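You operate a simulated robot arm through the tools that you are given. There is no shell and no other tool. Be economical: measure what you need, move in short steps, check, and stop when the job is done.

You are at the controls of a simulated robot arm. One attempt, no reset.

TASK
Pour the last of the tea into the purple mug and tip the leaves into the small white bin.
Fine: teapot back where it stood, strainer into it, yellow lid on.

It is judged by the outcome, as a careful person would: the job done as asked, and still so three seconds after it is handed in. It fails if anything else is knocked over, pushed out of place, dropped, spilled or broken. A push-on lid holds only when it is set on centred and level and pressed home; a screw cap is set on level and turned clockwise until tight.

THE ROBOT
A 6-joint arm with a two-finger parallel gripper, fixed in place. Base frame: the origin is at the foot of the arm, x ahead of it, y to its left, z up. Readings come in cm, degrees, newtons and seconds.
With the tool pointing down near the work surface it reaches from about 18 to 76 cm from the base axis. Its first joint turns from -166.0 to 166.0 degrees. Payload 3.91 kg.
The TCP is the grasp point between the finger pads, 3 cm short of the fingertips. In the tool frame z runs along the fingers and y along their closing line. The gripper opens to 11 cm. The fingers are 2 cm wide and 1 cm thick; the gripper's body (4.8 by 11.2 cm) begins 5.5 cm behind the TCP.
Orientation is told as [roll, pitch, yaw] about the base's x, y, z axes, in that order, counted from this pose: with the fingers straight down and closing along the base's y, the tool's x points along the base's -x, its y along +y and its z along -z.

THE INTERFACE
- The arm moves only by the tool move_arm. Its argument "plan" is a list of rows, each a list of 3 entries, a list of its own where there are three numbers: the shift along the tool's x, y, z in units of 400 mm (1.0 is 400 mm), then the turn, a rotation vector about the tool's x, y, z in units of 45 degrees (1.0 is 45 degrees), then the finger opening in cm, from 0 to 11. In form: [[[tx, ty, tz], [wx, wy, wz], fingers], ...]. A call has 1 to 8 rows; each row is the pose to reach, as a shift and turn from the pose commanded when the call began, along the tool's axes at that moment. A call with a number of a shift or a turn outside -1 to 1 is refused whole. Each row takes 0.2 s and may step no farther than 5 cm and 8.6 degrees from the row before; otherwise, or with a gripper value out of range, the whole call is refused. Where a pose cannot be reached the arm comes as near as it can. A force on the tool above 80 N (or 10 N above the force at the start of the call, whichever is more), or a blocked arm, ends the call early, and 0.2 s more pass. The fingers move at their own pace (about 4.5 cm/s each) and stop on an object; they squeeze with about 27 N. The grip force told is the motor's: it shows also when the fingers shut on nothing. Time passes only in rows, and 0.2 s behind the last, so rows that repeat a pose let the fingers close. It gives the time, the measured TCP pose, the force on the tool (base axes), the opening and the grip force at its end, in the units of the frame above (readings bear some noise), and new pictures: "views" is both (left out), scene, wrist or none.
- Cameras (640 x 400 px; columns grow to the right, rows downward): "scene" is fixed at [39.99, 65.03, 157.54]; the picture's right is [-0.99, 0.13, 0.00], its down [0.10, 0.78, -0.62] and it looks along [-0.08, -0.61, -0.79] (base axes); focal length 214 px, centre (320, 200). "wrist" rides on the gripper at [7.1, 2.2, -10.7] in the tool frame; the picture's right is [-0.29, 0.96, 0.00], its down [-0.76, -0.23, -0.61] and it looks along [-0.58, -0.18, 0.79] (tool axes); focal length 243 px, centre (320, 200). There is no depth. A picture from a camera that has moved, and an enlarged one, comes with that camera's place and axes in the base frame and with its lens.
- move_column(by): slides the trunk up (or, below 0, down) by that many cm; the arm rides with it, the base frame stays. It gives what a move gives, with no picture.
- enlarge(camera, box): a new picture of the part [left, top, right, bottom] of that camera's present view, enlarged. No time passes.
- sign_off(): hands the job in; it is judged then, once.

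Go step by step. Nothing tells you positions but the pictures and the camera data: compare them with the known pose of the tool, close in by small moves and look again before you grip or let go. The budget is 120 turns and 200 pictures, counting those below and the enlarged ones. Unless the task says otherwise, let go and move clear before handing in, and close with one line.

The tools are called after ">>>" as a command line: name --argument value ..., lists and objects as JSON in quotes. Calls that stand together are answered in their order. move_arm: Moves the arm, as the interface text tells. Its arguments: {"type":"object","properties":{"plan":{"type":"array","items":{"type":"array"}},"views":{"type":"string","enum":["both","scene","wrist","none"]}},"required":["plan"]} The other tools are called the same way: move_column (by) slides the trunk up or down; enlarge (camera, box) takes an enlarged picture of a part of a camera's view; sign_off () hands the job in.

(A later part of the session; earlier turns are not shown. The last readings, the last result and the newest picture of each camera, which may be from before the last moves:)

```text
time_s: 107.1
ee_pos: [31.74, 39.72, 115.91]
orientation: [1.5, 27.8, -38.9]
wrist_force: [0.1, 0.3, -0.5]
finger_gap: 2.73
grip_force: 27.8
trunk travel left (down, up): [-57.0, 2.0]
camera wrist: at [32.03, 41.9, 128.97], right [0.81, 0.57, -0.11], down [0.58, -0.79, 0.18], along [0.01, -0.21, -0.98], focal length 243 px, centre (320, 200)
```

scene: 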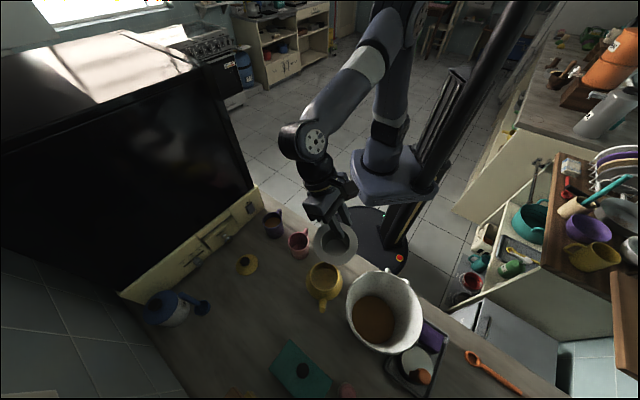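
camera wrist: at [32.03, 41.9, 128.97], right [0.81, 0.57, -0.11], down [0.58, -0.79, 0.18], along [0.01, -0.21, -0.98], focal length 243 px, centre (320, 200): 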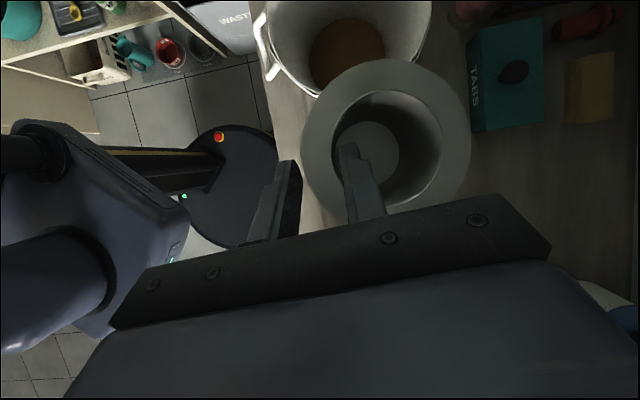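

>>> enlarge --camera "wrist" --box '[200, 60, 460, 240]'

>>> enlarge --camera "scene" --box '[290, 190, 390, 310]'

```text
2.22 times, centred on (330, 150) of wrist
camera zoom: at [32.03, 41.9, 128.97], right [0.81, 0.57, -0.11], down [0.58, -0.79, 0.18], along [0.01, -0.21, -0.98], focal length 539 px, centre (298, 311)
```

zoom: 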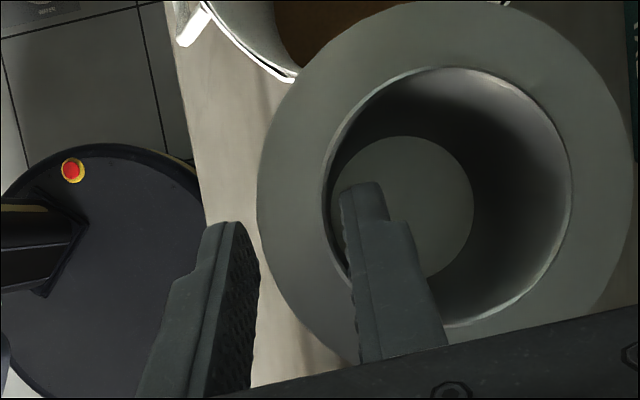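

```text
3.33 times, centred on (340, 250) of scene
camera zoom: at [39.99, 65.03, 157.54], right [-0.99, 0.13, 0.0], down [0.1, 0.78, -0.62], along [-0.08, -0.61, -0.79], focal length 715 px, centre (253, 33)
```

zoom: 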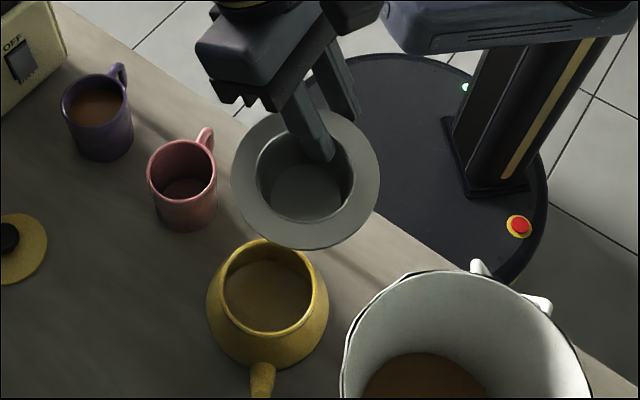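

The strainer sagged about 10° in the grip, with the far side low. I'll roll the hand to level it and check.

>>> move_arm --plan '[[[0, 0, 0], [-0.094, 0.025, -0.049], 0], [[0, 0, 0], [-0.187, 0.05, -0.098], 0], [[0, 0, 0], [-0.187, 0.05, -0.098], 0]]' --views "none"

>>> enlarge --camera "wrist" --box '[200, 0, 520, 240]'

>>> enlarge --camera "scene" --box '[310, 205, 370, 275]'

```text
time_s: 107.9
ee_pos: [31.73, 39.64, 116.04]
orientation: [12.6, 29.5, -33.6]
wrist_force: [-0.4, 0.6, -0.4]
finger_gap: 2.71
grip_force: 26.6
trunk travel left (down, up): [-57.0, 2.0]
```

```text
1.67 times, centred on (360, 120) of wrist
camera zoom: at [31.02, 39.87, 129.13], right [0.81, 0.58, 0.04], down [0.58, -0.81, 0.1], along [0.09, -0.06, -0.99], focal length 404 px, centre (253, 333)
```

zoom: 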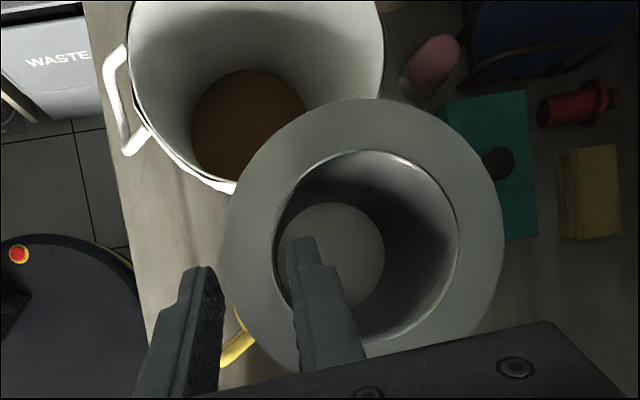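

```text
5.71 times, centred on (340, 240) of scene
camera zoom: at [39.99, 65.03, 157.54], right [-0.99, 0.13, 0.0], down [0.1, 0.78, -0.62], along [-0.08, -0.61, -0.79], focal length 1226 px, centre (206, -29)
```

zoom: 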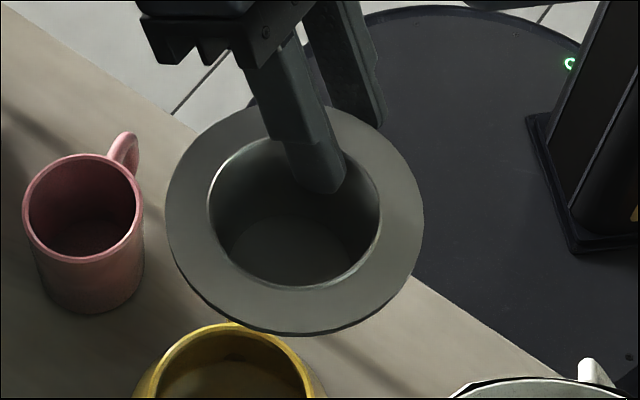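

Nearly level now, about 4° off. I'll correct that and lower to just above the pot.

>>> move_arm --plan '[[[-0.058, -0.0155, 0.08], [-0.02, -0.03, -0.02], 0], [[-0.116, -0.031, 0.159], [-0.043, -0.067, -0.04], 0], [[-0.174, -0.0465, 0.239], [-0.043, -0.067, -0.04], 0], [[-0.2325, -0.062, 0.3185], [-0.043, -0.067, -0.04], 0], [[-0.2325, -0.062, 0.3185], [-0.043, -0.067, -0.04], 0]]' --views "none"

>>> enlarge --camera "wrist" --box '[200, 0, 520, 240]'

>>> enlarge --camera "scene" --box '[290, 230, 360, 300]'

```text
time_s: 109.1
ee_pos: [33.45, 39.05, 100.19]
orientation: [15.0, 26.1, -32.4]
wrist_force: [-0.7, -0.8, 0.2]
finger_gap: 2.72
grip_force: 26.9
trunk travel left (down, up): [-57.0, 2.0]
```

```text
1.67 times, centred on (360, 120) of wrist
camera zoom: at [31.73, 39.33, 113.24], right [0.81, 0.58, 0.09], down [0.57, -0.81, 0.14], along [0.16, -0.06, -0.99], focal length 404 px, centre (253, 333)
```

zoom: 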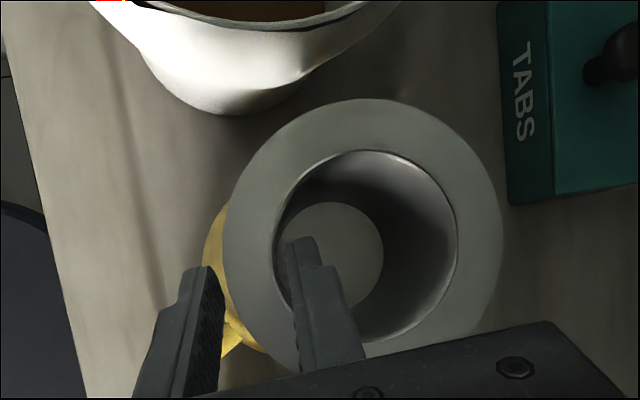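

```text
5.71 times, centred on (325, 265) of scene
camera zoom: at [39.99, 65.03, 157.54], right [-0.99, 0.13, 0.0], down [0.1, 0.78, -0.62], along [-0.08, -0.61, -0.79], focal length 1226 px, centre (291, -171)
```

zoom: 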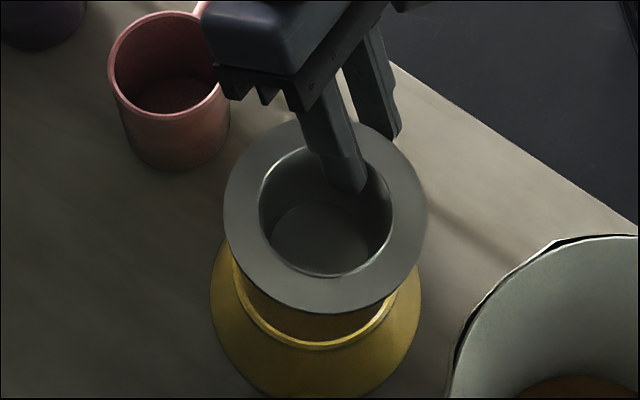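

The strainer is level and within about 3 mm of the pot centre. Lowering into the pot.

>>> move_arm --plan '[[[-0.016, -0.006, 0.03], [0, 0, 0], 0], [[-0.031, -0.012, 0.06], [0, 0, 0], 0], [[-0.047, -0.018, 0.09], [0, 0, 0], 0], [[-0.063, -0.024, 0.12], [0, 0, 0], 0], [[-0.063, -0.024, 0.12], [0, 0, 0], 0]]' --views "none"

>>> enlarge --camera "scene" --box '[290, 230, 360, 300]'

```text
time_s: 110.3
ee_pos: [33.91, 39.1, 94.6]
orientation: [15.0, 26.1, -32.4]
wrist_force: [0.0, 0.5, -1.5]
finger_gap: 2.7
grip_force: 26.8
trunk travel left (down, up): [-57.0, 2.0]
```

```text
5.71 times, centred on (325, 265) of scene
camera zoom: at [39.99, 65.03, 157.54], right [-0.99, 0.13, 0.0], down [0.1, 0.78, -0.62], along [-0.08, -0.61, -0.79], focal length 1226 px, centre (291, -171)
```

zoom: 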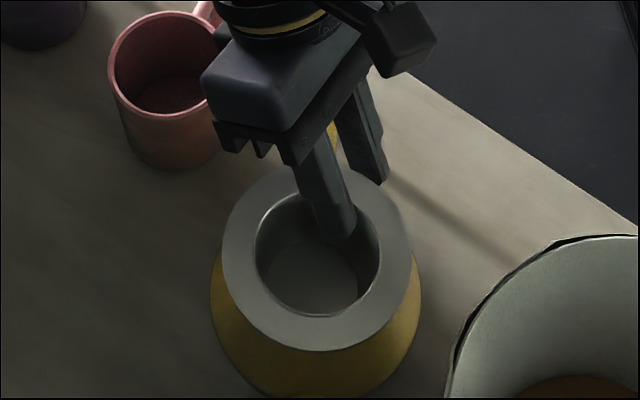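

>>> move_arm --plan '[[[-0.0055, -0.0029, 0.0108], [0, 0, 0], 0], [[-0.011, -0.0058, 0.0217], [0, 0, 0], 0], [[-0.0143, -0.0075, 0.0282], [0, 0, 0], 0], [[-0.0143, -0.0075, 0.0282], [0, 0, 0], 0]]' --views "none"

>>> move_arm --plan '[[[-0.0033, -0.0017, 0.0065], [0, 0, 0], 0], [[-0.0033, -0.0017, 0.0065], [0, 0, 0], 0]]' --views "none"

>>> enlarge --camera "scene" --box '[290, 230, 360, 300]'

>>> enlarge --camera "wrist" --box '[200, 0, 520, 240]'

```text
time_s: 111.3
ee_pos: [33.68, 39.08, 94.02]
orientation: [15.8, 26.2, -32.2]
wrist_force: [-1.9, -4.3, 66.0]
finger_gap: 2.69
grip_force: 27.2
trunk travel left (down, up): [-57.0, 2.0]
```

```text
time_s: 111.7
ee_pos: [33.95, 39.39, 93.88]
orientation: [16.2, 26.1, -32.0]
wrist_force: [-4.2, -7.8, 35.5]
finger_gap: 2.7
grip_force: 27.2
trunk travel left (down, up): [-57.0, 2.0]
stopped in row 1: the force on the tool passed its limit (the readings are from after the stop); the commanded pose is now the measured one
```

```text
5.71 times, centred on (325, 265) of scene
camera zoom: at [39.99, 65.03, 157.54], right [-0.99, 0.13, 0.0], down [0.1, 0.78, -0.62], along [-0.08, -0.61, -0.79], focal length 1226 px, centre (291, -171)
```

zoom: 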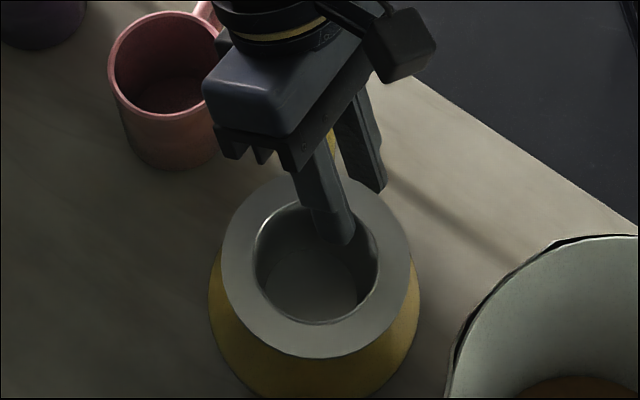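

```text
1.67 times, centred on (360, 120) of wrist
camera zoom: at [32.01, 39.42, 107.03], right [0.81, 0.58, 0.11], down [0.57, -0.81, 0.13], along [0.17, -0.04, -0.98], focal length 404 px, centre (253, 333)
```

zoom: 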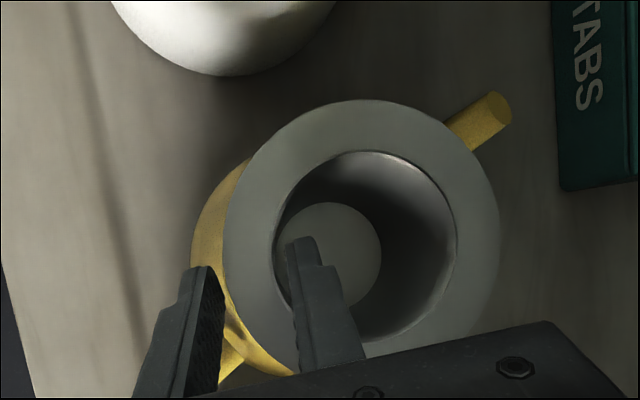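

It's blocked: the basket sits about 0.8 cm off toward +y. I'll back up 1 cm, shift, and retry gently.

>>> move_arm --plan '[[[0.0055, 0.003, -0.011], [0, 0, 0], 0], [[0.011, 0.0058, -0.0217], [0, 0, 0], 0], [[0.0046, -0.0133, -0.03], [0, 0, 0], 0], [[0.0046, -0.0133, -0.03], [0, 0, 0], 0]]' --views "none"

>>> enlarge --camera "wrist" --box '[200, 0, 520, 240]'

>>> enlarge --camera "scene" --box '[290, 230, 360, 300]'

```text
time_s: 112.7
ee_pos: [33.81, 38.6, 94.61]
orientation: [15.8, 26.1, -32.2]
wrist_force: [-0.1, -0.4, 0.4]
finger_gap: 2.68
grip_force: 26.7
trunk travel left (down, up): [-57.0, 2.0]
```

```text
1.67 times, centred on (360, 120) of wrist
camera zoom: at [31.92, 38.72, 107.62], right [0.81, 0.58, 0.1], down [0.57, -0.81, 0.14], along [0.16, -0.05, -0.99], focal length 404 px, centre (253, 333)
```

zoom: 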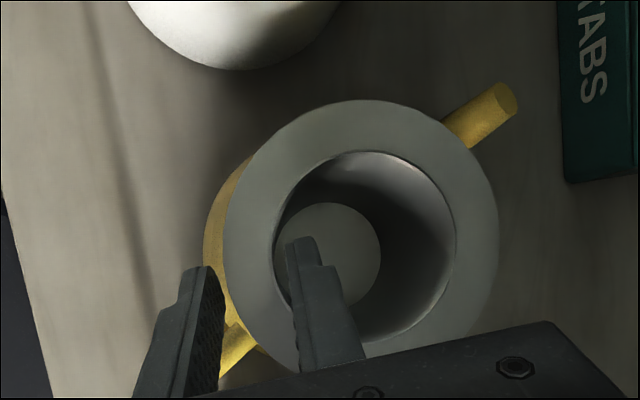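

```text
5.71 times, centred on (325, 265) of scene
camera zoom: at [39.99, 65.03, 157.54], right [-0.99, 0.13, 0.0], down [0.1, 0.78, -0.62], along [-0.08, -0.61, -0.79], focal length 1226 px, centre (291, -171)
```

zoom: 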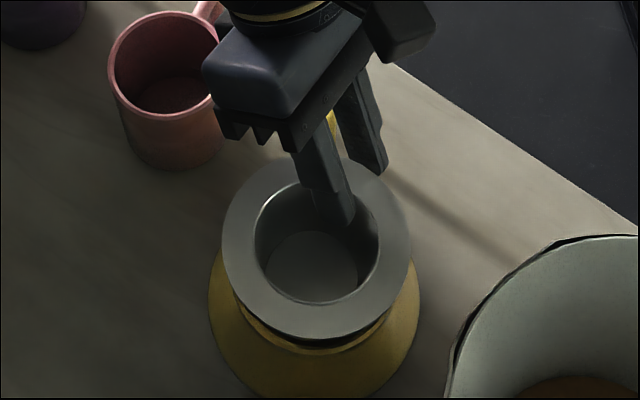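

Re-checking with relative measurements, it was actually centred and seated on the rim; my rim height was about 1 cm too low. I'll shift back and set it down lightly.

>>> move_arm --plan '[[[0.0062, 0.0165, 0.0076], [0, 0, 0], 0], [[0.0007, 0.0136, 0.0184], [0, 0, 0], 0], [[0.0007, 0.0136, 0.0184], [0, 0, 0], 0]]' --views "none"

>>> enlarge --camera "scene" --box '[290, 230, 360, 300]'

```text
time_s: 113.5
ee_pos: [33.85, 39.32, 94.18]
orientation: [15.7, 26.2, -32.2]
wrist_force: [0.2, -0.2, -0.7]
finger_gap: 2.69
grip_force: 26.9
trunk travel left (down, up): [-57.0, 2.0]
```

```text
5.71 times, centred on (325, 265) of scene
camera zoom: at [39.99, 65.03, 157.54], right [-0.99, 0.13, 0.0], down [0.1, 0.78, -0.62], along [-0.08, -0.61, -0.79], focal length 1226 px, centre (291, -171)
```

zoom: 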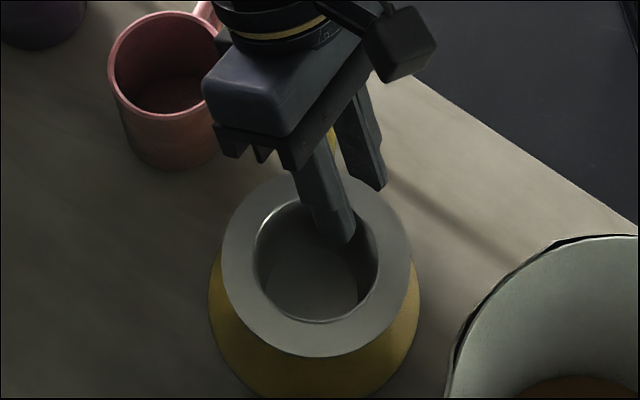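

>>> move_arm --plan '[[[-0.0022, -0.0012, 0.0043], [0, 0, 0], 0], [[-0.0022, -0.0012, 0.0043], [0, 0, 0], 0]]' --views "none"

>>> move_arm --plan '[[[-0.0017, -0.0009, 0.0033], [0, 0, 0], 0], [[-0.0017, -0.0009, 0.0033], [0, 0, 0], 0]]' --views "none"

```text
time_s: 114.1
ee_pos: [33.77, 39.35, 93.95]
orientation: [15.6, 26.2, -32.2]
wrist_force: [-1.2, -0.5, -0.4]
finger_gap: 2.67
grip_force: 26.9
trunk travel left (down, up): [-57.0, 2.0]
```

```text
time_s: 114.7
ee_pos: [33.74, 39.4, 93.88]
orientation: [15.7, 26.1, -32.2]
wrist_force: [0.3, 0.0, -0.5]
finger_gap: 2.66
grip_force: 27.1
trunk travel left (down, up): [-57.0, 2.0]
```

>>> move_arm --plan '[[[-0.0022, -0.0012, 0.0043], [0, 0, 0], 0], [[-0.0044, -0.0024, 0.0087], [0, 0, 0], 0], [[-0.0044, -0.0024, 0.0087], [0, 0, 0], 0]]' --views "none"

>>> move_arm --plan '[[[-0.0022, -0.0012, 0.0043], [0, 0, 0], 0], [[-0.0022, -0.0012, 0.0043], [0, 0, 0], 0]]' --views "none"

>>> move_arm --plan '[[[-0.0022, -0.0012, 0.0043], [0, 0, 0], 0], [[-0.0022, -0.0012, 0.0043], [0, 0, 0], 0]]' --views "none"

>>> enlarge --camera "scene" --box '[290, 230, 360, 300]'

```text
time_s: 115.5
ee_pos: [33.82, 39.23, 93.45]
orientation: [15.8, 26.1, -32.2]
wrist_force: [-1.7, -1.4, -0.3]
finger_gap: 2.71
grip_force: 26.7
trunk travel left (down, up): [-57.0, 2.0]
```

```text
time_s: 116.1
ee_pos: [33.8, 39.37, 93.16]
orientation: [15.7, 26.1, -32.3]
wrist_force: [-0.3, -1.1, 0.2]
finger_gap: 2.64
grip_force: 27.0
trunk travel left (down, up): [-57.0, 2.0]
```

```text
time_s: 116.7
ee_pos: [33.81, 39.29, 93.0]
orientation: [15.7, 26.1, -32.2]
wrist_force: [-1.9, -1.6, 0.4]
finger_gap: 2.66
grip_force: 27.5
trunk travel left (down, up): [-57.0, 2.0]
```

```text
5.71 times, centred on (325, 265) of scene
camera zoom: at [39.99, 65.03, 157.54], right [-0.99, 0.13, 0.0], down [0.1, 0.78, -0.62], along [-0.08, -0.61, -0.79], focal length 1226 px, centre (291, -171)
```

zoom: 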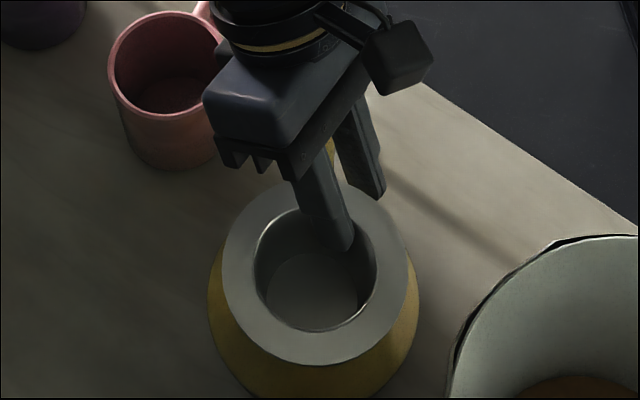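

>>> move_arm --plan '[[[-0.0033, -0.0018, 0.0065], [0, 0, 0], 0], [[-0.0033, -0.0018, 0.0065], [0, 0, 0], 0]]' --views "none"

>>> move_arm --plan '[[[-0.0033, -0.0018, 0.0065], [0, 0, 0], 0], [[-0.0033, -0.0018, 0.0065], [0, 0, 0], 0]]' --views "none"

>>> move_arm --plan '[[[-0.0022, -0.0012, 0.0043], [0, 0, 0], 0], [[-0.0022, -0.0012, 0.0043], [0, 0, 0], 0]]' --views "none"

```text
time_s: 117.3
ee_pos: [33.78, 39.41, 92.75]
orientation: [15.7, 26.1, -32.3]
wrist_force: [-0.5, 0.0, -1.2]
finger_gap: 2.65
grip_force: 27.1
trunk travel left (down, up): [-57.0, 2.0]
```

```text
time_s: 117.9
ee_pos: [33.88, 39.38, 92.44]
orientation: [15.7, 26.1, -32.1]
wrist_force: [-0.6, -0.2, 0.7]
finger_gap: 2.65
grip_force: 26.9
trunk travel left (down, up): [-57.0, 2.0]
```

```text
time_s: 118.5
ee_pos: [33.82, 39.32, 92.35]
orientation: [15.9, 26.1, -32.2]
wrist_force: [-1.8, 0.7, 16.7]
finger_gap: 2.62
grip_force: 27.4
trunk travel left (down, up): [-57.0, 2.0]
```

>>> enlarge --camera "scene" --box '[290, 230, 360, 300]'

>>> enlarge --camera "wrist" --box '[200, 0, 520, 240]'

```text
5.71 times, centred on (325, 265) of scene
camera zoom: at [39.99, 65.03, 157.54], right [-0.99, 0.13, 0.0], down [0.1, 0.78, -0.62], along [-0.08, -0.61, -0.79], focal length 1226 px, centre (291, -171)
```

zoom: 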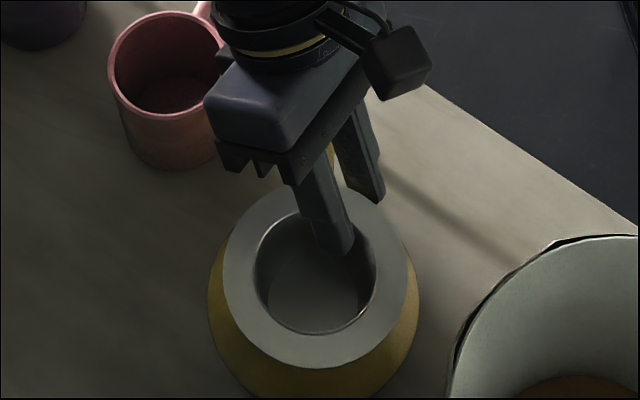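

```text
1.67 times, centred on (360, 120) of wrist
camera zoom: at [32.02, 39.45, 105.36], right [0.81, 0.58, 0.11], down [0.57, -0.81, 0.13], along [0.17, -0.05, -0.98], focal length 404 px, centre (253, 333)
```

zoom: 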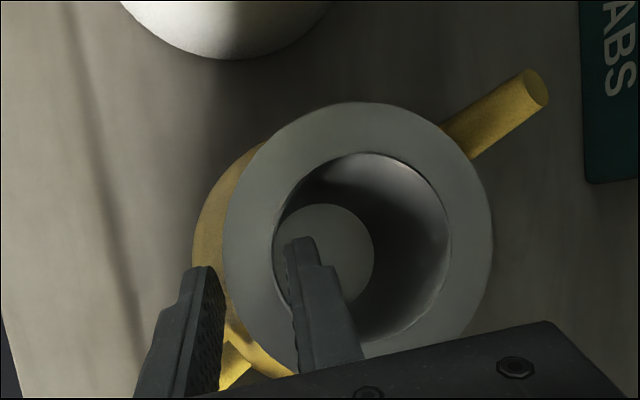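

Centred and in contact. I'll release and withdraw along the fingers.

>>> move_arm --plan '[[[0, 0, 0], [0, 0, 0], 3.1], [[0, 0, 0], [0, 0, 0], 3.6], [[0, 0, 0], [0, 0, 0], 4.2], [[0, 0, 0], [0, 0, 0], 4.2]]' --views "none"

>>> move_arm --plan '[[[0, 0, -0.05], [0, 0, 0], 4.2], [[0, 0, -0.12], [0, 0, 0], 4.2], [[0, 0, -0.22], [0, 0, 0], 4.2], [[0, 0, -0.34], [0, 0, 0], 4.2], [[0, 0, -0.46], [0, 0, 0], 4.2]]' --views "both"

>>> enlarge --camera "scene" --box '[220, 190, 380, 320]'

```text
time_s: 119.5
ee_pos: [33.8, 39.36, 92.17]
orientation: [15.6, 26.1, -32.3]
wrist_force: [-0.8, 0.4, 0.8]
finger_gap: 4.21
grip_force: 0.1
trunk travel left (down, up): [-57.0, 2.0]
```

```text
time_s: 120.7
ee_pos: [37.79, 30.8, 107.93]
orientation: [15.6, 26.2, -32.2]
wrist_force: [-0.4, 0.4, -0.1]
finger_gap: 4.23
grip_force: 0.0
trunk travel left (down, up): [-57.0, 2.0]
camera wrist: at [36.01, 31.0, 121.02], right [0.81, 0.58, 0.1], down [0.57, -0.81, 0.14], along [0.16, -0.05, -0.99], focal length 243 px, centre (320, 200)
```

scene: 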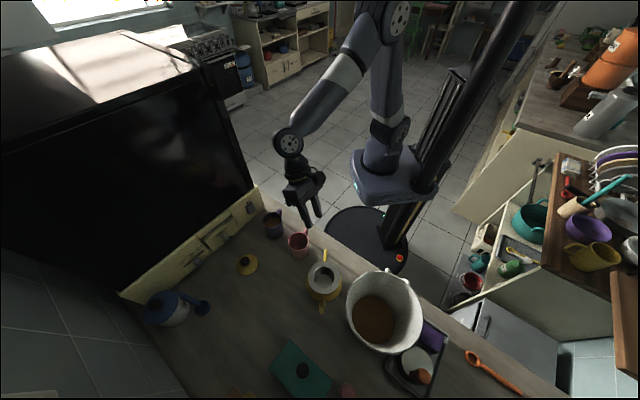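
wrist: 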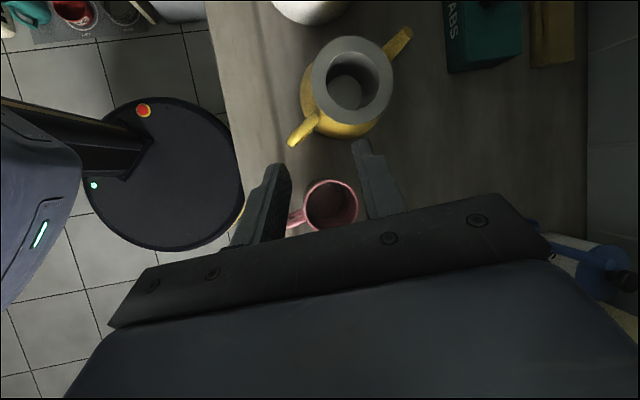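

```text
3.08 times, centred on (300, 255) of scene
camera zoom: at [39.99, 65.03, 157.54], right [-0.99, 0.13, 0.0], down [0.1, 0.78, -0.62], along [-0.08, -0.61, -0.79], focal length 660 px, centre (382, 31)
```

zoom: 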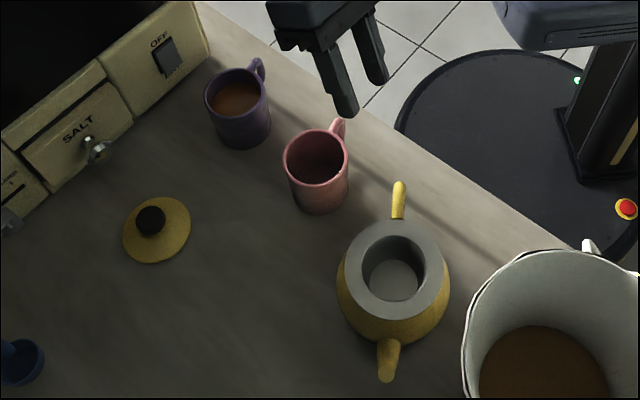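

The strainer is seated flat in the pot. Now for the lid, at about (62.2,32.4): I'll level the tool vertical first.

>>> move_arm --plan '[[[0, 0, 0], [0.078, -0.147, 0], 5], [[0, 0, 0], [0.155, -0.295, 0], 6], [[0, 0, 0], [0.233, -0.443, 0], 6], [[0, 0, 0], [0.311, -0.59, 0], 6]]' --views "none"

```text
time_s: 121.7
ee_pos: [37.75, 30.85, 108.15]
orientation: [0.6, -0.3, -36.1]
wrist_force: [-0.4, 0.4, 0.7]
finger_gap: 6.0
grip_force: 0.0
trunk travel left (down, up): [-57.0, 2.0]
```

>>> move_arm --plan '[[[-0.078, 0.065, 0], [0, 0, -0.117], 6], [[-0.157, 0.13, 0.02], [0, 0, -0.233], 6], [[-0.235, 0.195, 0.05], [0, 0, -0.35], 6], [[-0.314, 0.26, 0.1], [0, 0, -0.467], 6], [[-0.392, 0.325, 0.16], [0, 0, -0.583], 6], [[-0.47, 0.39, 0.22], [0, 0, -0.7], 6]]' --views "none"

>>> move_arm --plan '[[[0, 0, 0], [0, 0, -0.175], 6], [[0, 0, 0], [0, 0, -0.35], 6], [[0, 0, 0], [0, 0, -0.525], 6], [[0, 0, 0], [0, 0, -0.7], 6]]' --views "both"

```text
time_s: 123.1
ee_pos: [62.38, 32.73, 99.47]
orientation: [0.5, -0.4, -4.4]
wrist_force: [-0.4, 0.4, 0.8]
finger_gap: 5.99
grip_force: 0.0
trunk travel left (down, up): [-57.0, 2.0]
```

```text
time_s: 124.1
ee_pos: [62.32, 32.5, 99.55]
orientation: [0.1, -0.6, 27.1]
wrist_force: [-1.0, 0.4, -0.4]
finger_gap: 6.01
grip_force: 0.0
trunk travel left (down, up): [-57.0, 2.0]
camera wrist: at [54.87, 31.17, 110.25], right [-0.18, 0.98, 0.01], down [0.78, 0.14, 0.62], along [0.6, 0.11, -0.79], focal length 243 px, centre (320, 200)
```

scene: 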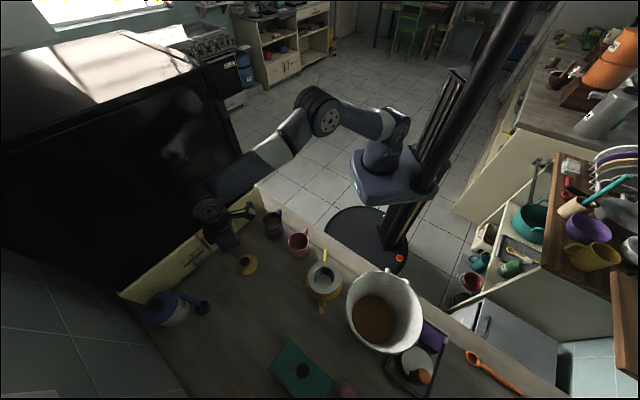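
wrist: 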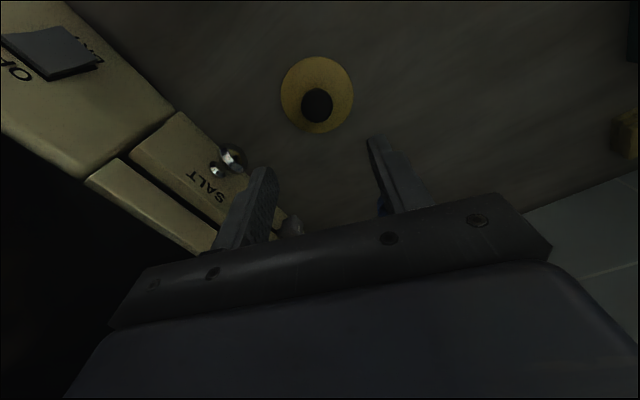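

>>> move_arm --plan '[[[0.0095, -0.002, 0.08], [0, 0, 0], 6], [[0.0095, -0.002, 0.16], [0, 0, 0], 6], [[0.0095, -0.002, 0.23], [0, 0, 0], 6], [[0.0095, -0.002, 0.23], [0, 0, 0], 6]]' --views "none"

>>> enlarge --camera "wrist" --box '[200, 80, 460, 240]'

>>> enlarge --camera "scene" --box '[205, 220, 295, 290]'

```text
time_s: 125.1
ee_pos: [62.14, 32.58, 90.43]
orientation: [0.1, -0.5, 27.0]
wrist_force: [-0.4, 0.1, 0.5]
finger_gap: 6.01
grip_force: 0.0
trunk travel left (down, up): [-57.0, 2.0]
```

```text
2.46 times, centred on (330, 160) of wrist
camera zoom: at [54.71, 31.19, 101.11], right [-0.18, 0.98, 0.01], down [0.78, 0.14, 0.62], along [0.61, 0.11, -0.79], focal length 597 px, centre (295, 298)
```

zoom: 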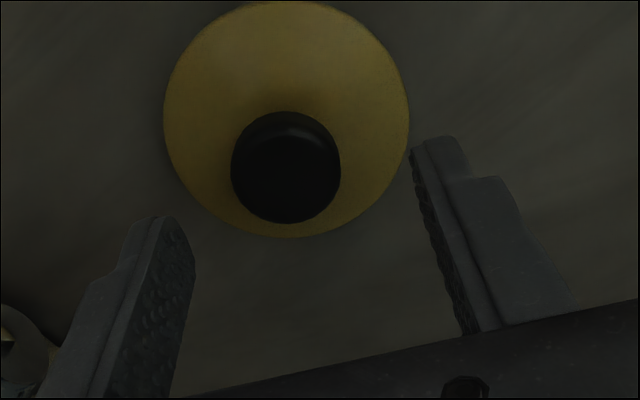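

```text
5.71 times, centred on (250, 255) of scene
camera zoom: at [39.99, 65.03, 157.54], right [-0.99, 0.13, 0.0], down [0.1, 0.78, -0.62], along [-0.08, -0.61, -0.79], focal length 1226 px, centre (720, -114)
```

zoom: 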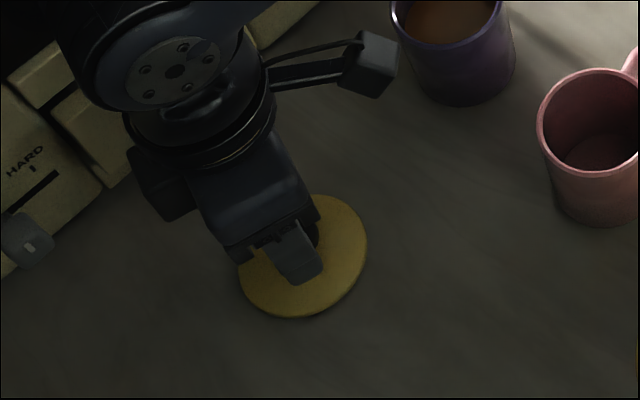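

>>> move_arm --plan '[[[0.0045, -0.003, 0.04], [0, 0, 0], 6], [[0.0045, -0.003, 0.075], [0, 0, 0], 6], [[0.0045, -0.003, 0.095], [0, 0, 0], 6], [[0.0045, -0.003, 0.095], [0, 0, 0], 6]]' --views "none"

>>> enlarge --camera "wrist" --box '[200, 80, 460, 240]'

```text
time_s: 126.1
ee_pos: [61.97, 32.1, 86.68]
orientation: [0.2, -0.6, 27.0]
wrist_force: [-0.7, 0.2, 0.1]
finger_gap: 6.0
grip_force: 0.0
trunk travel left (down, up): [-57.0, 2.0]
```

```text
2.46 times, centred on (330, 160) of wrist
camera zoom: at [54.61, 30.84, 97.44], right [-0.18, 0.98, 0.01], down [0.78, 0.14, 0.62], along [0.6, 0.11, -0.79], focal length 597 px, centre (295, 298)
```

zoom: 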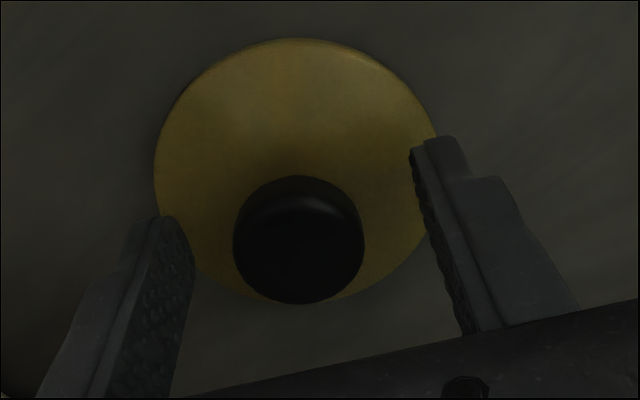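

>>> move_arm --plan '[[[0, 0, 0], [0, 0, 0], 4.6], [[0, 0, 0], [0, 0, 0], 3.6], [[0, 0, 0], [0, 0, 0], 2], [[0, 0, 0], [0, 0, 0], 0], [[0, 0, 0], [0, 0, 0], 0]]' --views "none"

>>> move_arm --plan '[[[0, 0, -0.03], [0, 0, 0], 0], [[0, 0, -0.1], [0, 0, 0], 0], [[0, 0, -0.2], [0, 0, 0], 0], [[0, 0, -0.3], [0, 0, 0], 0], [[0, 0, -0.4], [0, 0, 0], 0], [[0, 0, -0.4], [0, 0, 0], 0]]' --views "none"

>>> enlarge --camera "wrist" --box '[200, 80, 460, 240]'

>>> enlarge --camera "scene" --box '[200, 190, 300, 270]'

```text
time_s: 127.3
ee_pos: [61.99, 32.15, 86.61]
orientation: [0.1, -0.6, 27.0]
wrist_force: [0.6, 0.2, 0.2]
finger_gap: 3.06
grip_force: 26.8
trunk travel left (down, up): [-57.0, 2.0]
```

```text
time_s: 128.7
ee_pos: [61.97, 32.05, 102.52]
orientation: [0.0, -0.7, 27.0]
wrist_force: [0.2, -0.3, 0.6]
finger_gap: 3.06
grip_force: 27.2
trunk travel left (down, up): [-57.0, 2.0]
```

```text
2.46 times, centred on (330, 160) of wrist
camera zoom: at [54.56, 30.71, 113.29], right [-0.18, 0.98, 0.01], down [0.78, 0.14, 0.61], along [0.6, 0.11, -0.79], focal length 597 px, centre (295, 298)
```

zoom: 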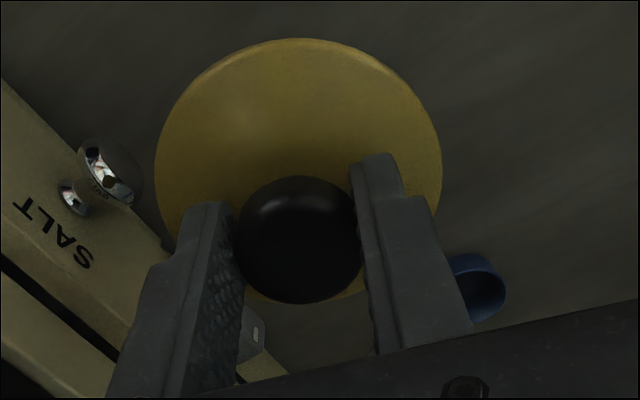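

```text
5.00 times, centred on (250, 230) of scene
camera zoom: at [39.99, 65.03, 157.54], right [-0.99, 0.13, 0.0], down [0.1, 0.78, -0.62], along [-0.08, -0.61, -0.79], focal length 1072 px, centre (670, 50)
```

zoom: 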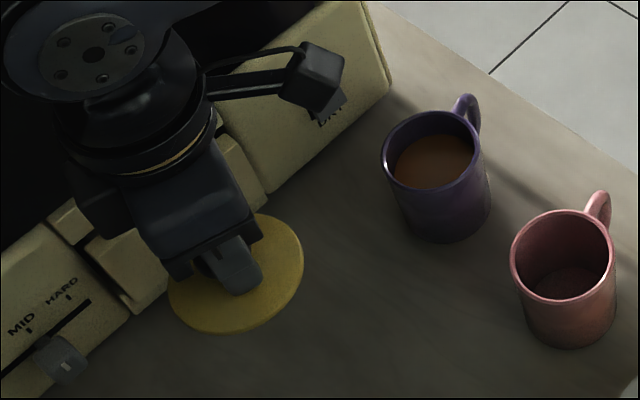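

The lid is held level by its knob. I'll hover beside the pot and measure the strainer opening with the wrist camera.

>>> move_arm --plan '[[[0.016, 0.054, -0.01], [0, 0, 0], 0], [[0.049, 0.163, -0.02], [0, 0, 0], 0], [[0.081, 0.271, -0.0375], [0, 0, 0], 0], [[0.114, 0.38, -0.0375], [0, 0, 0], 0], [[0.146, 0.488, -0.0375], [0, 0, 0], 0], [[0.1625, 0.5425, -0.0375], [0, 0, 0], 0], [[0.1625, 0.5425, -0.0375], [0, 0, 0], 0]]' --views "wrist"

>>> enlarge --camera "wrist" --box '[220, 0, 420, 125]'

```text
time_s: 130.3
ee_pos: [46.25, 48.7, 104.26]
orientation: [0.0, -0.7, 27.0]
wrist_force: [-0.7, -0.5, -0.8]
finger_gap: 3.03
grip_force: 27.6
trunk travel left (down, up): [-57.0, 2.0]
camera wrist: at [38.79, 47.36, 114.86], right [-0.18, 0.98, 0.01], down [0.78, 0.14, 0.61], along [0.6, 0.11, -0.79], focal length 243 px, centre (320, 200)
```

wrist: 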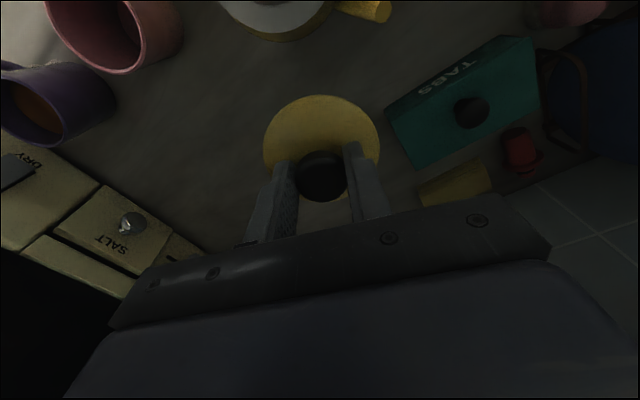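

```text
3.20 times, centred on (320, 62) of wrist
camera zoom: at [38.79, 47.36, 114.86], right [-0.18, 0.98, 0.01], down [0.78, 0.14, 0.61], along [0.6, 0.11, -0.79], focal length 776 px, centre (320, 640)
```

zoom: 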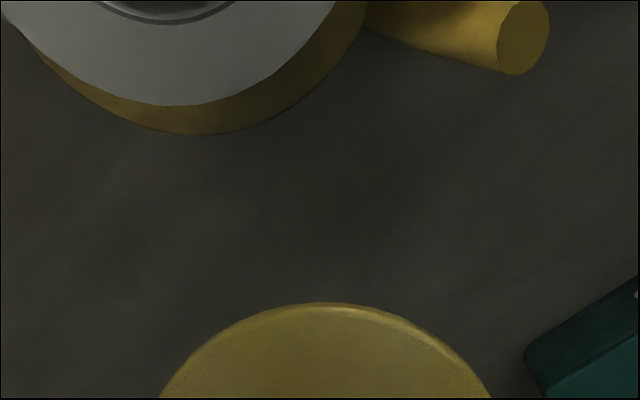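

>>> move_arm --plan '[[[0.07, 0, -0.05], [0, 0, 0], 0], [[0.13, 0, -0.1], [0, 0, 0], 0], [[0.13, 0, -0.1], [0, 0, 0], 0]]' --views "none"

>>> enlarge --camera "wrist" --box '[200, 0, 440, 150]'

```text
time_s: 131.1
ee_pos: [41.5, 46.2, 108.14]
orientation: [0.1, -0.6, 27.0]
wrist_force: [-0.9, 0.5, -0.3]
finger_gap: 3.03
grip_force: 27.1
trunk travel left (down, up): [-57.0, 2.0]
```

```text
2.67 times, centred on (320, 75) of wrist
camera zoom: at [34.16, 44.84, 118.89], right [-0.18, 0.98, 0.01], down [0.78, 0.14, 0.62], along [0.6, 0.11, -0.79], focal length 647 px, centre (320, 533)
```

zoom: 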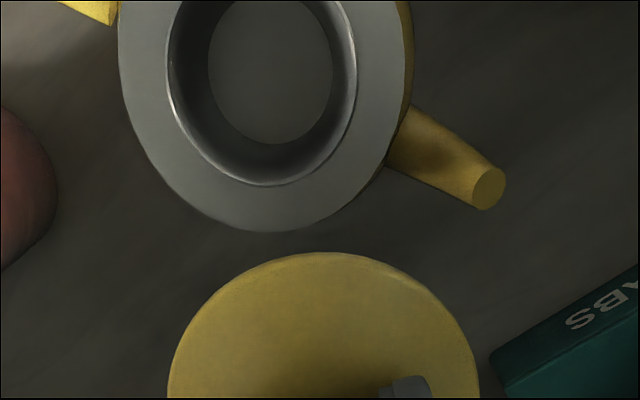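

The strainer centre is (35.6,43.1) by the wrist camera. I'll move the lid directly above it.

>>> move_arm --plan '[[[0.085, -0.002, 0], [0, 0, 0], 0], [[0.17, -0.0043, 0], [0, 0, 0], 0], [[0.17, -0.0043, 0.08], [0, 0, 0], 0], [[0.17, -0.0043, 0.16], [0, 0, 0], 0], [[0.17, -0.0043, 0.2275], [0, 0, 0], 0], [[0.17, -0.0043, 0.2275], [0, 0, 0], 0]]' --views "none"

>>> enlarge --camera "scene" --box '[290, 230, 360, 300]'

>>> enlarge --camera "wrist" --box '[200, 60, 440, 210]'

```text
time_s: 132.5
ee_pos: [35.67, 42.83, 98.76]
orientation: [0.2, -0.6, 27.0]
wrist_force: [0.9, 0.5, -0.8]
finger_gap: 3.02
grip_force: 26.9
trunk travel left (down, up): [-57.0, 2.0]
```

```text
5.71 times, centred on (325, 265) of scene
camera zoom: at [39.99, 65.03, 157.54], right [-0.99, 0.13, 0.0], down [0.1, 0.78, -0.62], along [-0.08, -0.61, -0.79], focal length 1226 px, centre (291, -171)
```

zoom: 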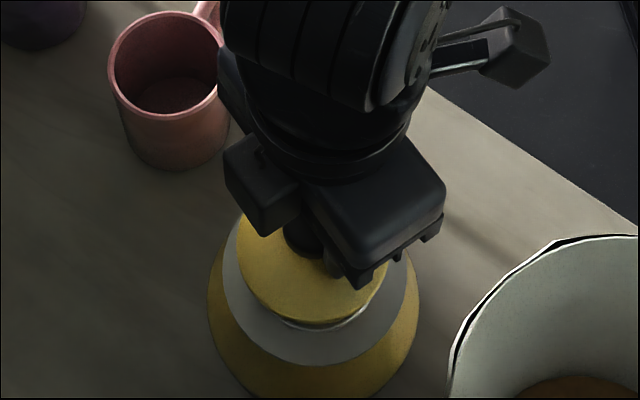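

```text
2.67 times, centred on (320, 135) of wrist
camera zoom: at [28.21, 41.53, 109.56], right [-0.18, 0.98, 0.01], down [0.78, 0.14, 0.62], along [0.6, 0.11, -0.79], focal length 647 px, centre (320, 373)
```

zoom: 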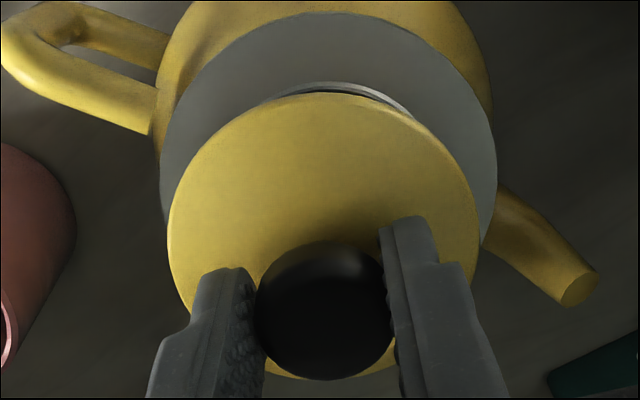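

>>> move_arm --plan '[[[0.003, 0.005, 0.02], [0, 0, 0], 0], [[0.003, 0.005, 0.05], [0, 0, 0], 0], [[0.003, 0.005, 0.05], [0, 0, 0], 0]]' --views "none"

>>> enlarge --camera "scene" --box '[290, 230, 360, 300]'

>>> enlarge --camera "wrist" --box '[200, 60, 440, 210]'

```text
time_s: 133.3
ee_pos: [35.44, 43.06, 96.8]
orientation: [0.0, -0.5, 27.0]
wrist_force: [-0.7, -0.6, -0.8]
finger_gap: 3.02
grip_force: 26.7
trunk travel left (down, up): [-57.0, 2.0]
```

```text
5.71 times, centred on (325, 265) of scene
camera zoom: at [39.99, 65.03, 157.54], right [-0.99, 0.13, 0.0], down [0.1, 0.78, -0.62], along [-0.08, -0.61, -0.79], focal length 1226 px, centre (291, -171)
```

zoom: 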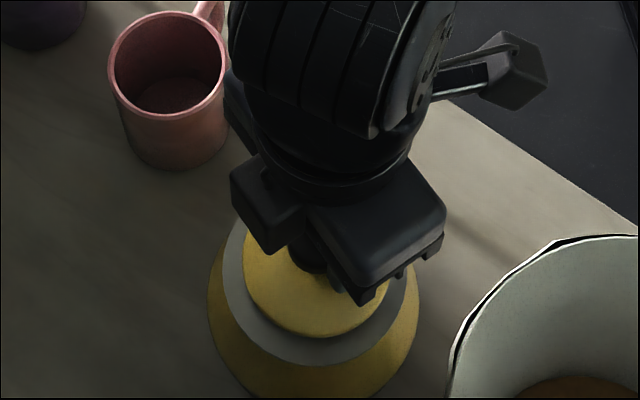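

```text
2.67 times, centred on (320, 135) of wrist
camera zoom: at [28.01, 41.64, 107.53], right [-0.18, 0.98, 0.01], down [0.78, 0.14, 0.61], along [0.6, 0.11, -0.79], focal length 647 px, centre (320, 373)
```

zoom: 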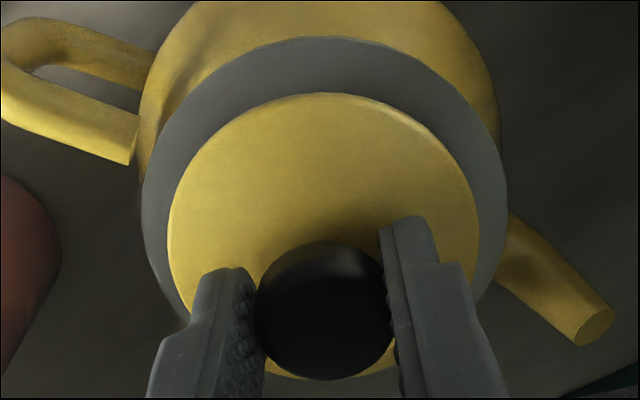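

Well centred in both views. Lowering to contact, then pressing.

>>> move_arm --plan '[[[0, -0.002, 0.0075], [0, 0, 0], 0], [[0, -0.002, 0.015], [0, 0, 0], 0], [[0, -0.002, 0.015], [0, 0, 0], 0]]' --views "none"

>>> move_arm --plan '[[[0, 0, 0.0075], [0, 0, 0], 0], [[0, 0, 0.0075], [0, 0, 0], 0]]' --views "none"

>>> move_arm --plan '[[[0, 0, 0.0075], [0, 0, 0], 0], [[0, 0, 0.0075], [0, 0, 0], 0]]' --views "none"

```text
time_s: 134.1
ee_pos: [35.41, 42.9, 96.17]
orientation: [0.2, -0.5, 27.0]
wrist_force: [0.9, 0.2, -1.2]
finger_gap: 3.05
grip_force: 27.2
trunk travel left (down, up): [-57.0, 2.0]
```

```text
time_s: 134.7
ee_pos: [35.39, 43.04, 95.79]
orientation: [0.1, -0.6, 27.0]
wrist_force: [0.9, -0.4, -0.6]
finger_gap: 3.06
grip_force: 26.5
trunk travel left (down, up): [-57.0, 2.0]
```

```text
time_s: 135.3
ee_pos: [35.46, 43.03, 95.81]
orientation: [0.4, -0.9, 27.0]
wrist_force: [-2.1, -3.1, 18.7]
finger_gap: 3.05
grip_force: 27.0
trunk travel left (down, up): [-57.0, 2.0]
```

>>> move_arm --plan '[[[0, 0, 0.004], [0, 0, 0], 0], [[0, 0, 0.004], [0, 0, 0], 0]]' --views "none"

>>> enlarge --camera "scene" --box '[290, 230, 360, 300]'

>>> enlarge --camera "wrist" --box '[200, 60, 440, 210]'

```text
time_s: 135.9
ee_pos: [35.48, 43.13, 95.51]
orientation: [0.1, -0.8, 26.9]
wrist_force: [0.9, 0.7, 22.0]
finger_gap: 3.07
grip_force: 27.0
trunk travel left (down, up): [-57.0, 2.0]
```

```text
5.71 times, centred on (325, 265) of scene
camera zoom: at [39.99, 65.03, 157.54], right [-0.99, 0.13, 0.0], down [0.1, 0.78, -0.62], along [-0.08, -0.61, -0.79], focal length 1226 px, centre (291, -171)
```

zoom: 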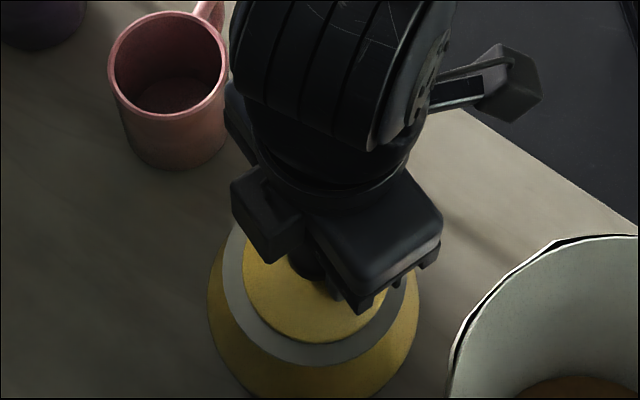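

```text
2.67 times, centred on (320, 135) of wrist
camera zoom: at [28.03, 41.62, 106.28], right [-0.18, 0.98, 0.01], down [0.78, 0.13, 0.62], along [0.61, 0.11, -0.79], focal length 647 px, centre (320, 373)
```

zoom: 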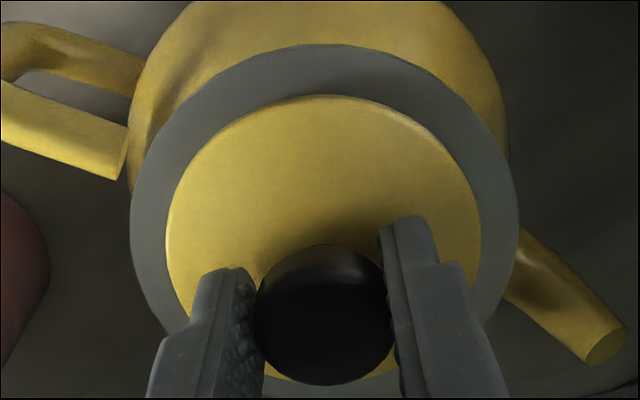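

>>> move_arm --plan '[[[0, 0, 0.005], [0, 0, 0], 0], [[0, 0, 0.005], [0, 0, 0], 0]]' --views "none"

>>> move_arm --plan '[[[0, 0, 0.005], [0, 0, 0], 0], [[0, 0, 0.005], [0, 0, 0], 0]]' --views "none"

>>> move_arm --plan '[[[0, 0, 0.005], [0, 0, 0], 0], [[0, 0, 0.005], [0, 0, 0], 0]]' --views "none"

```text
time_s: 136.5
ee_pos: [35.47, 42.85, 95.25]
orientation: [0.2, -0.7, 27.0]
wrist_force: [2.0, 3.3, 21.0]
finger_gap: 3.05
grip_force: 27.1
trunk travel left (down, up): [-57.0, 2.0]
```

```text
time_s: 137.1
ee_pos: [35.33, 42.93, 95.05]
orientation: [0.2, -0.7, 27.0]
wrist_force: [1.5, 3.2, 21.4]
finger_gap: 3.07
grip_force: 27.0
trunk travel left (down, up): [-57.0, 2.0]
```

```text
time_s: 137.7
ee_pos: [35.23, 42.91, 94.86]
orientation: [0.2, -0.6, 27.0]
wrist_force: [0.9, 3.6, 22.7]
finger_gap: 3.08
grip_force: 26.6
trunk travel left (down, up): [-57.0, 2.0]
```

The lid is sliding in against a steady ~21 N of friction. Continuing until it bottoms out.

>>> move_arm --plan '[[[0, 0, 0.005], [0, 0, 0], 0], [[0, 0, 0.005], [0, 0, 0], 0]]' --views "none"

>>> move_arm --plan '[[[0, 0, 0.005], [0, 0, 0], 0], [[0, 0, 0.005], [0, 0, 0], 0]]' --views "none"

>>> move_arm --plan '[[[0, 0, 0.005], [0, 0, 0], 0], [[0, 0, 0.005], [0, 0, 0], 0]]' --views "none"

>>> enlarge --camera "wrist" --box '[200, 60, 440, 210]'

```text
time_s: 138.3
ee_pos: [35.37, 42.83, 94.84]
orientation: [0.3, -0.8, 27.0]
wrist_force: [-0.8, 4.3, 37.5]
finger_gap: 3.04
grip_force: 26.8
trunk travel left (down, up): [-57.0, 2.0]
```

```text
time_s: 138.9
ee_pos: [35.32, 42.91, 94.86]
orientation: [0.3, -1.0, 26.9]
wrist_force: [-2.8, -0.1, 50.5]
finger_gap: 3.06
grip_force: 27.0
trunk travel left (down, up): [-57.0, 2.0]
```

```text
time_s: 139.5
ee_pos: [35.37, 42.88, 94.82]
orientation: [0.3, -1.2, 27.0]
wrist_force: [-4.2, -2.2, 62.8]
finger_gap: 3.06
grip_force: 26.8
trunk travel left (down, up): [-57.0, 2.0]
```

```text
2.67 times, centred on (320, 135) of wrist
camera zoom: at [27.89, 41.42, 105.49], right [-0.18, 0.98, 0.01], down [0.77, 0.13, 0.62], along [0.61, 0.12, -0.78], focal length 647 px, centre (320, 373)
```

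zoom: 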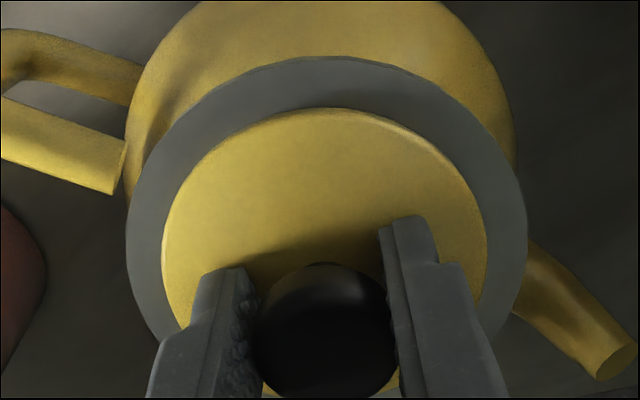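

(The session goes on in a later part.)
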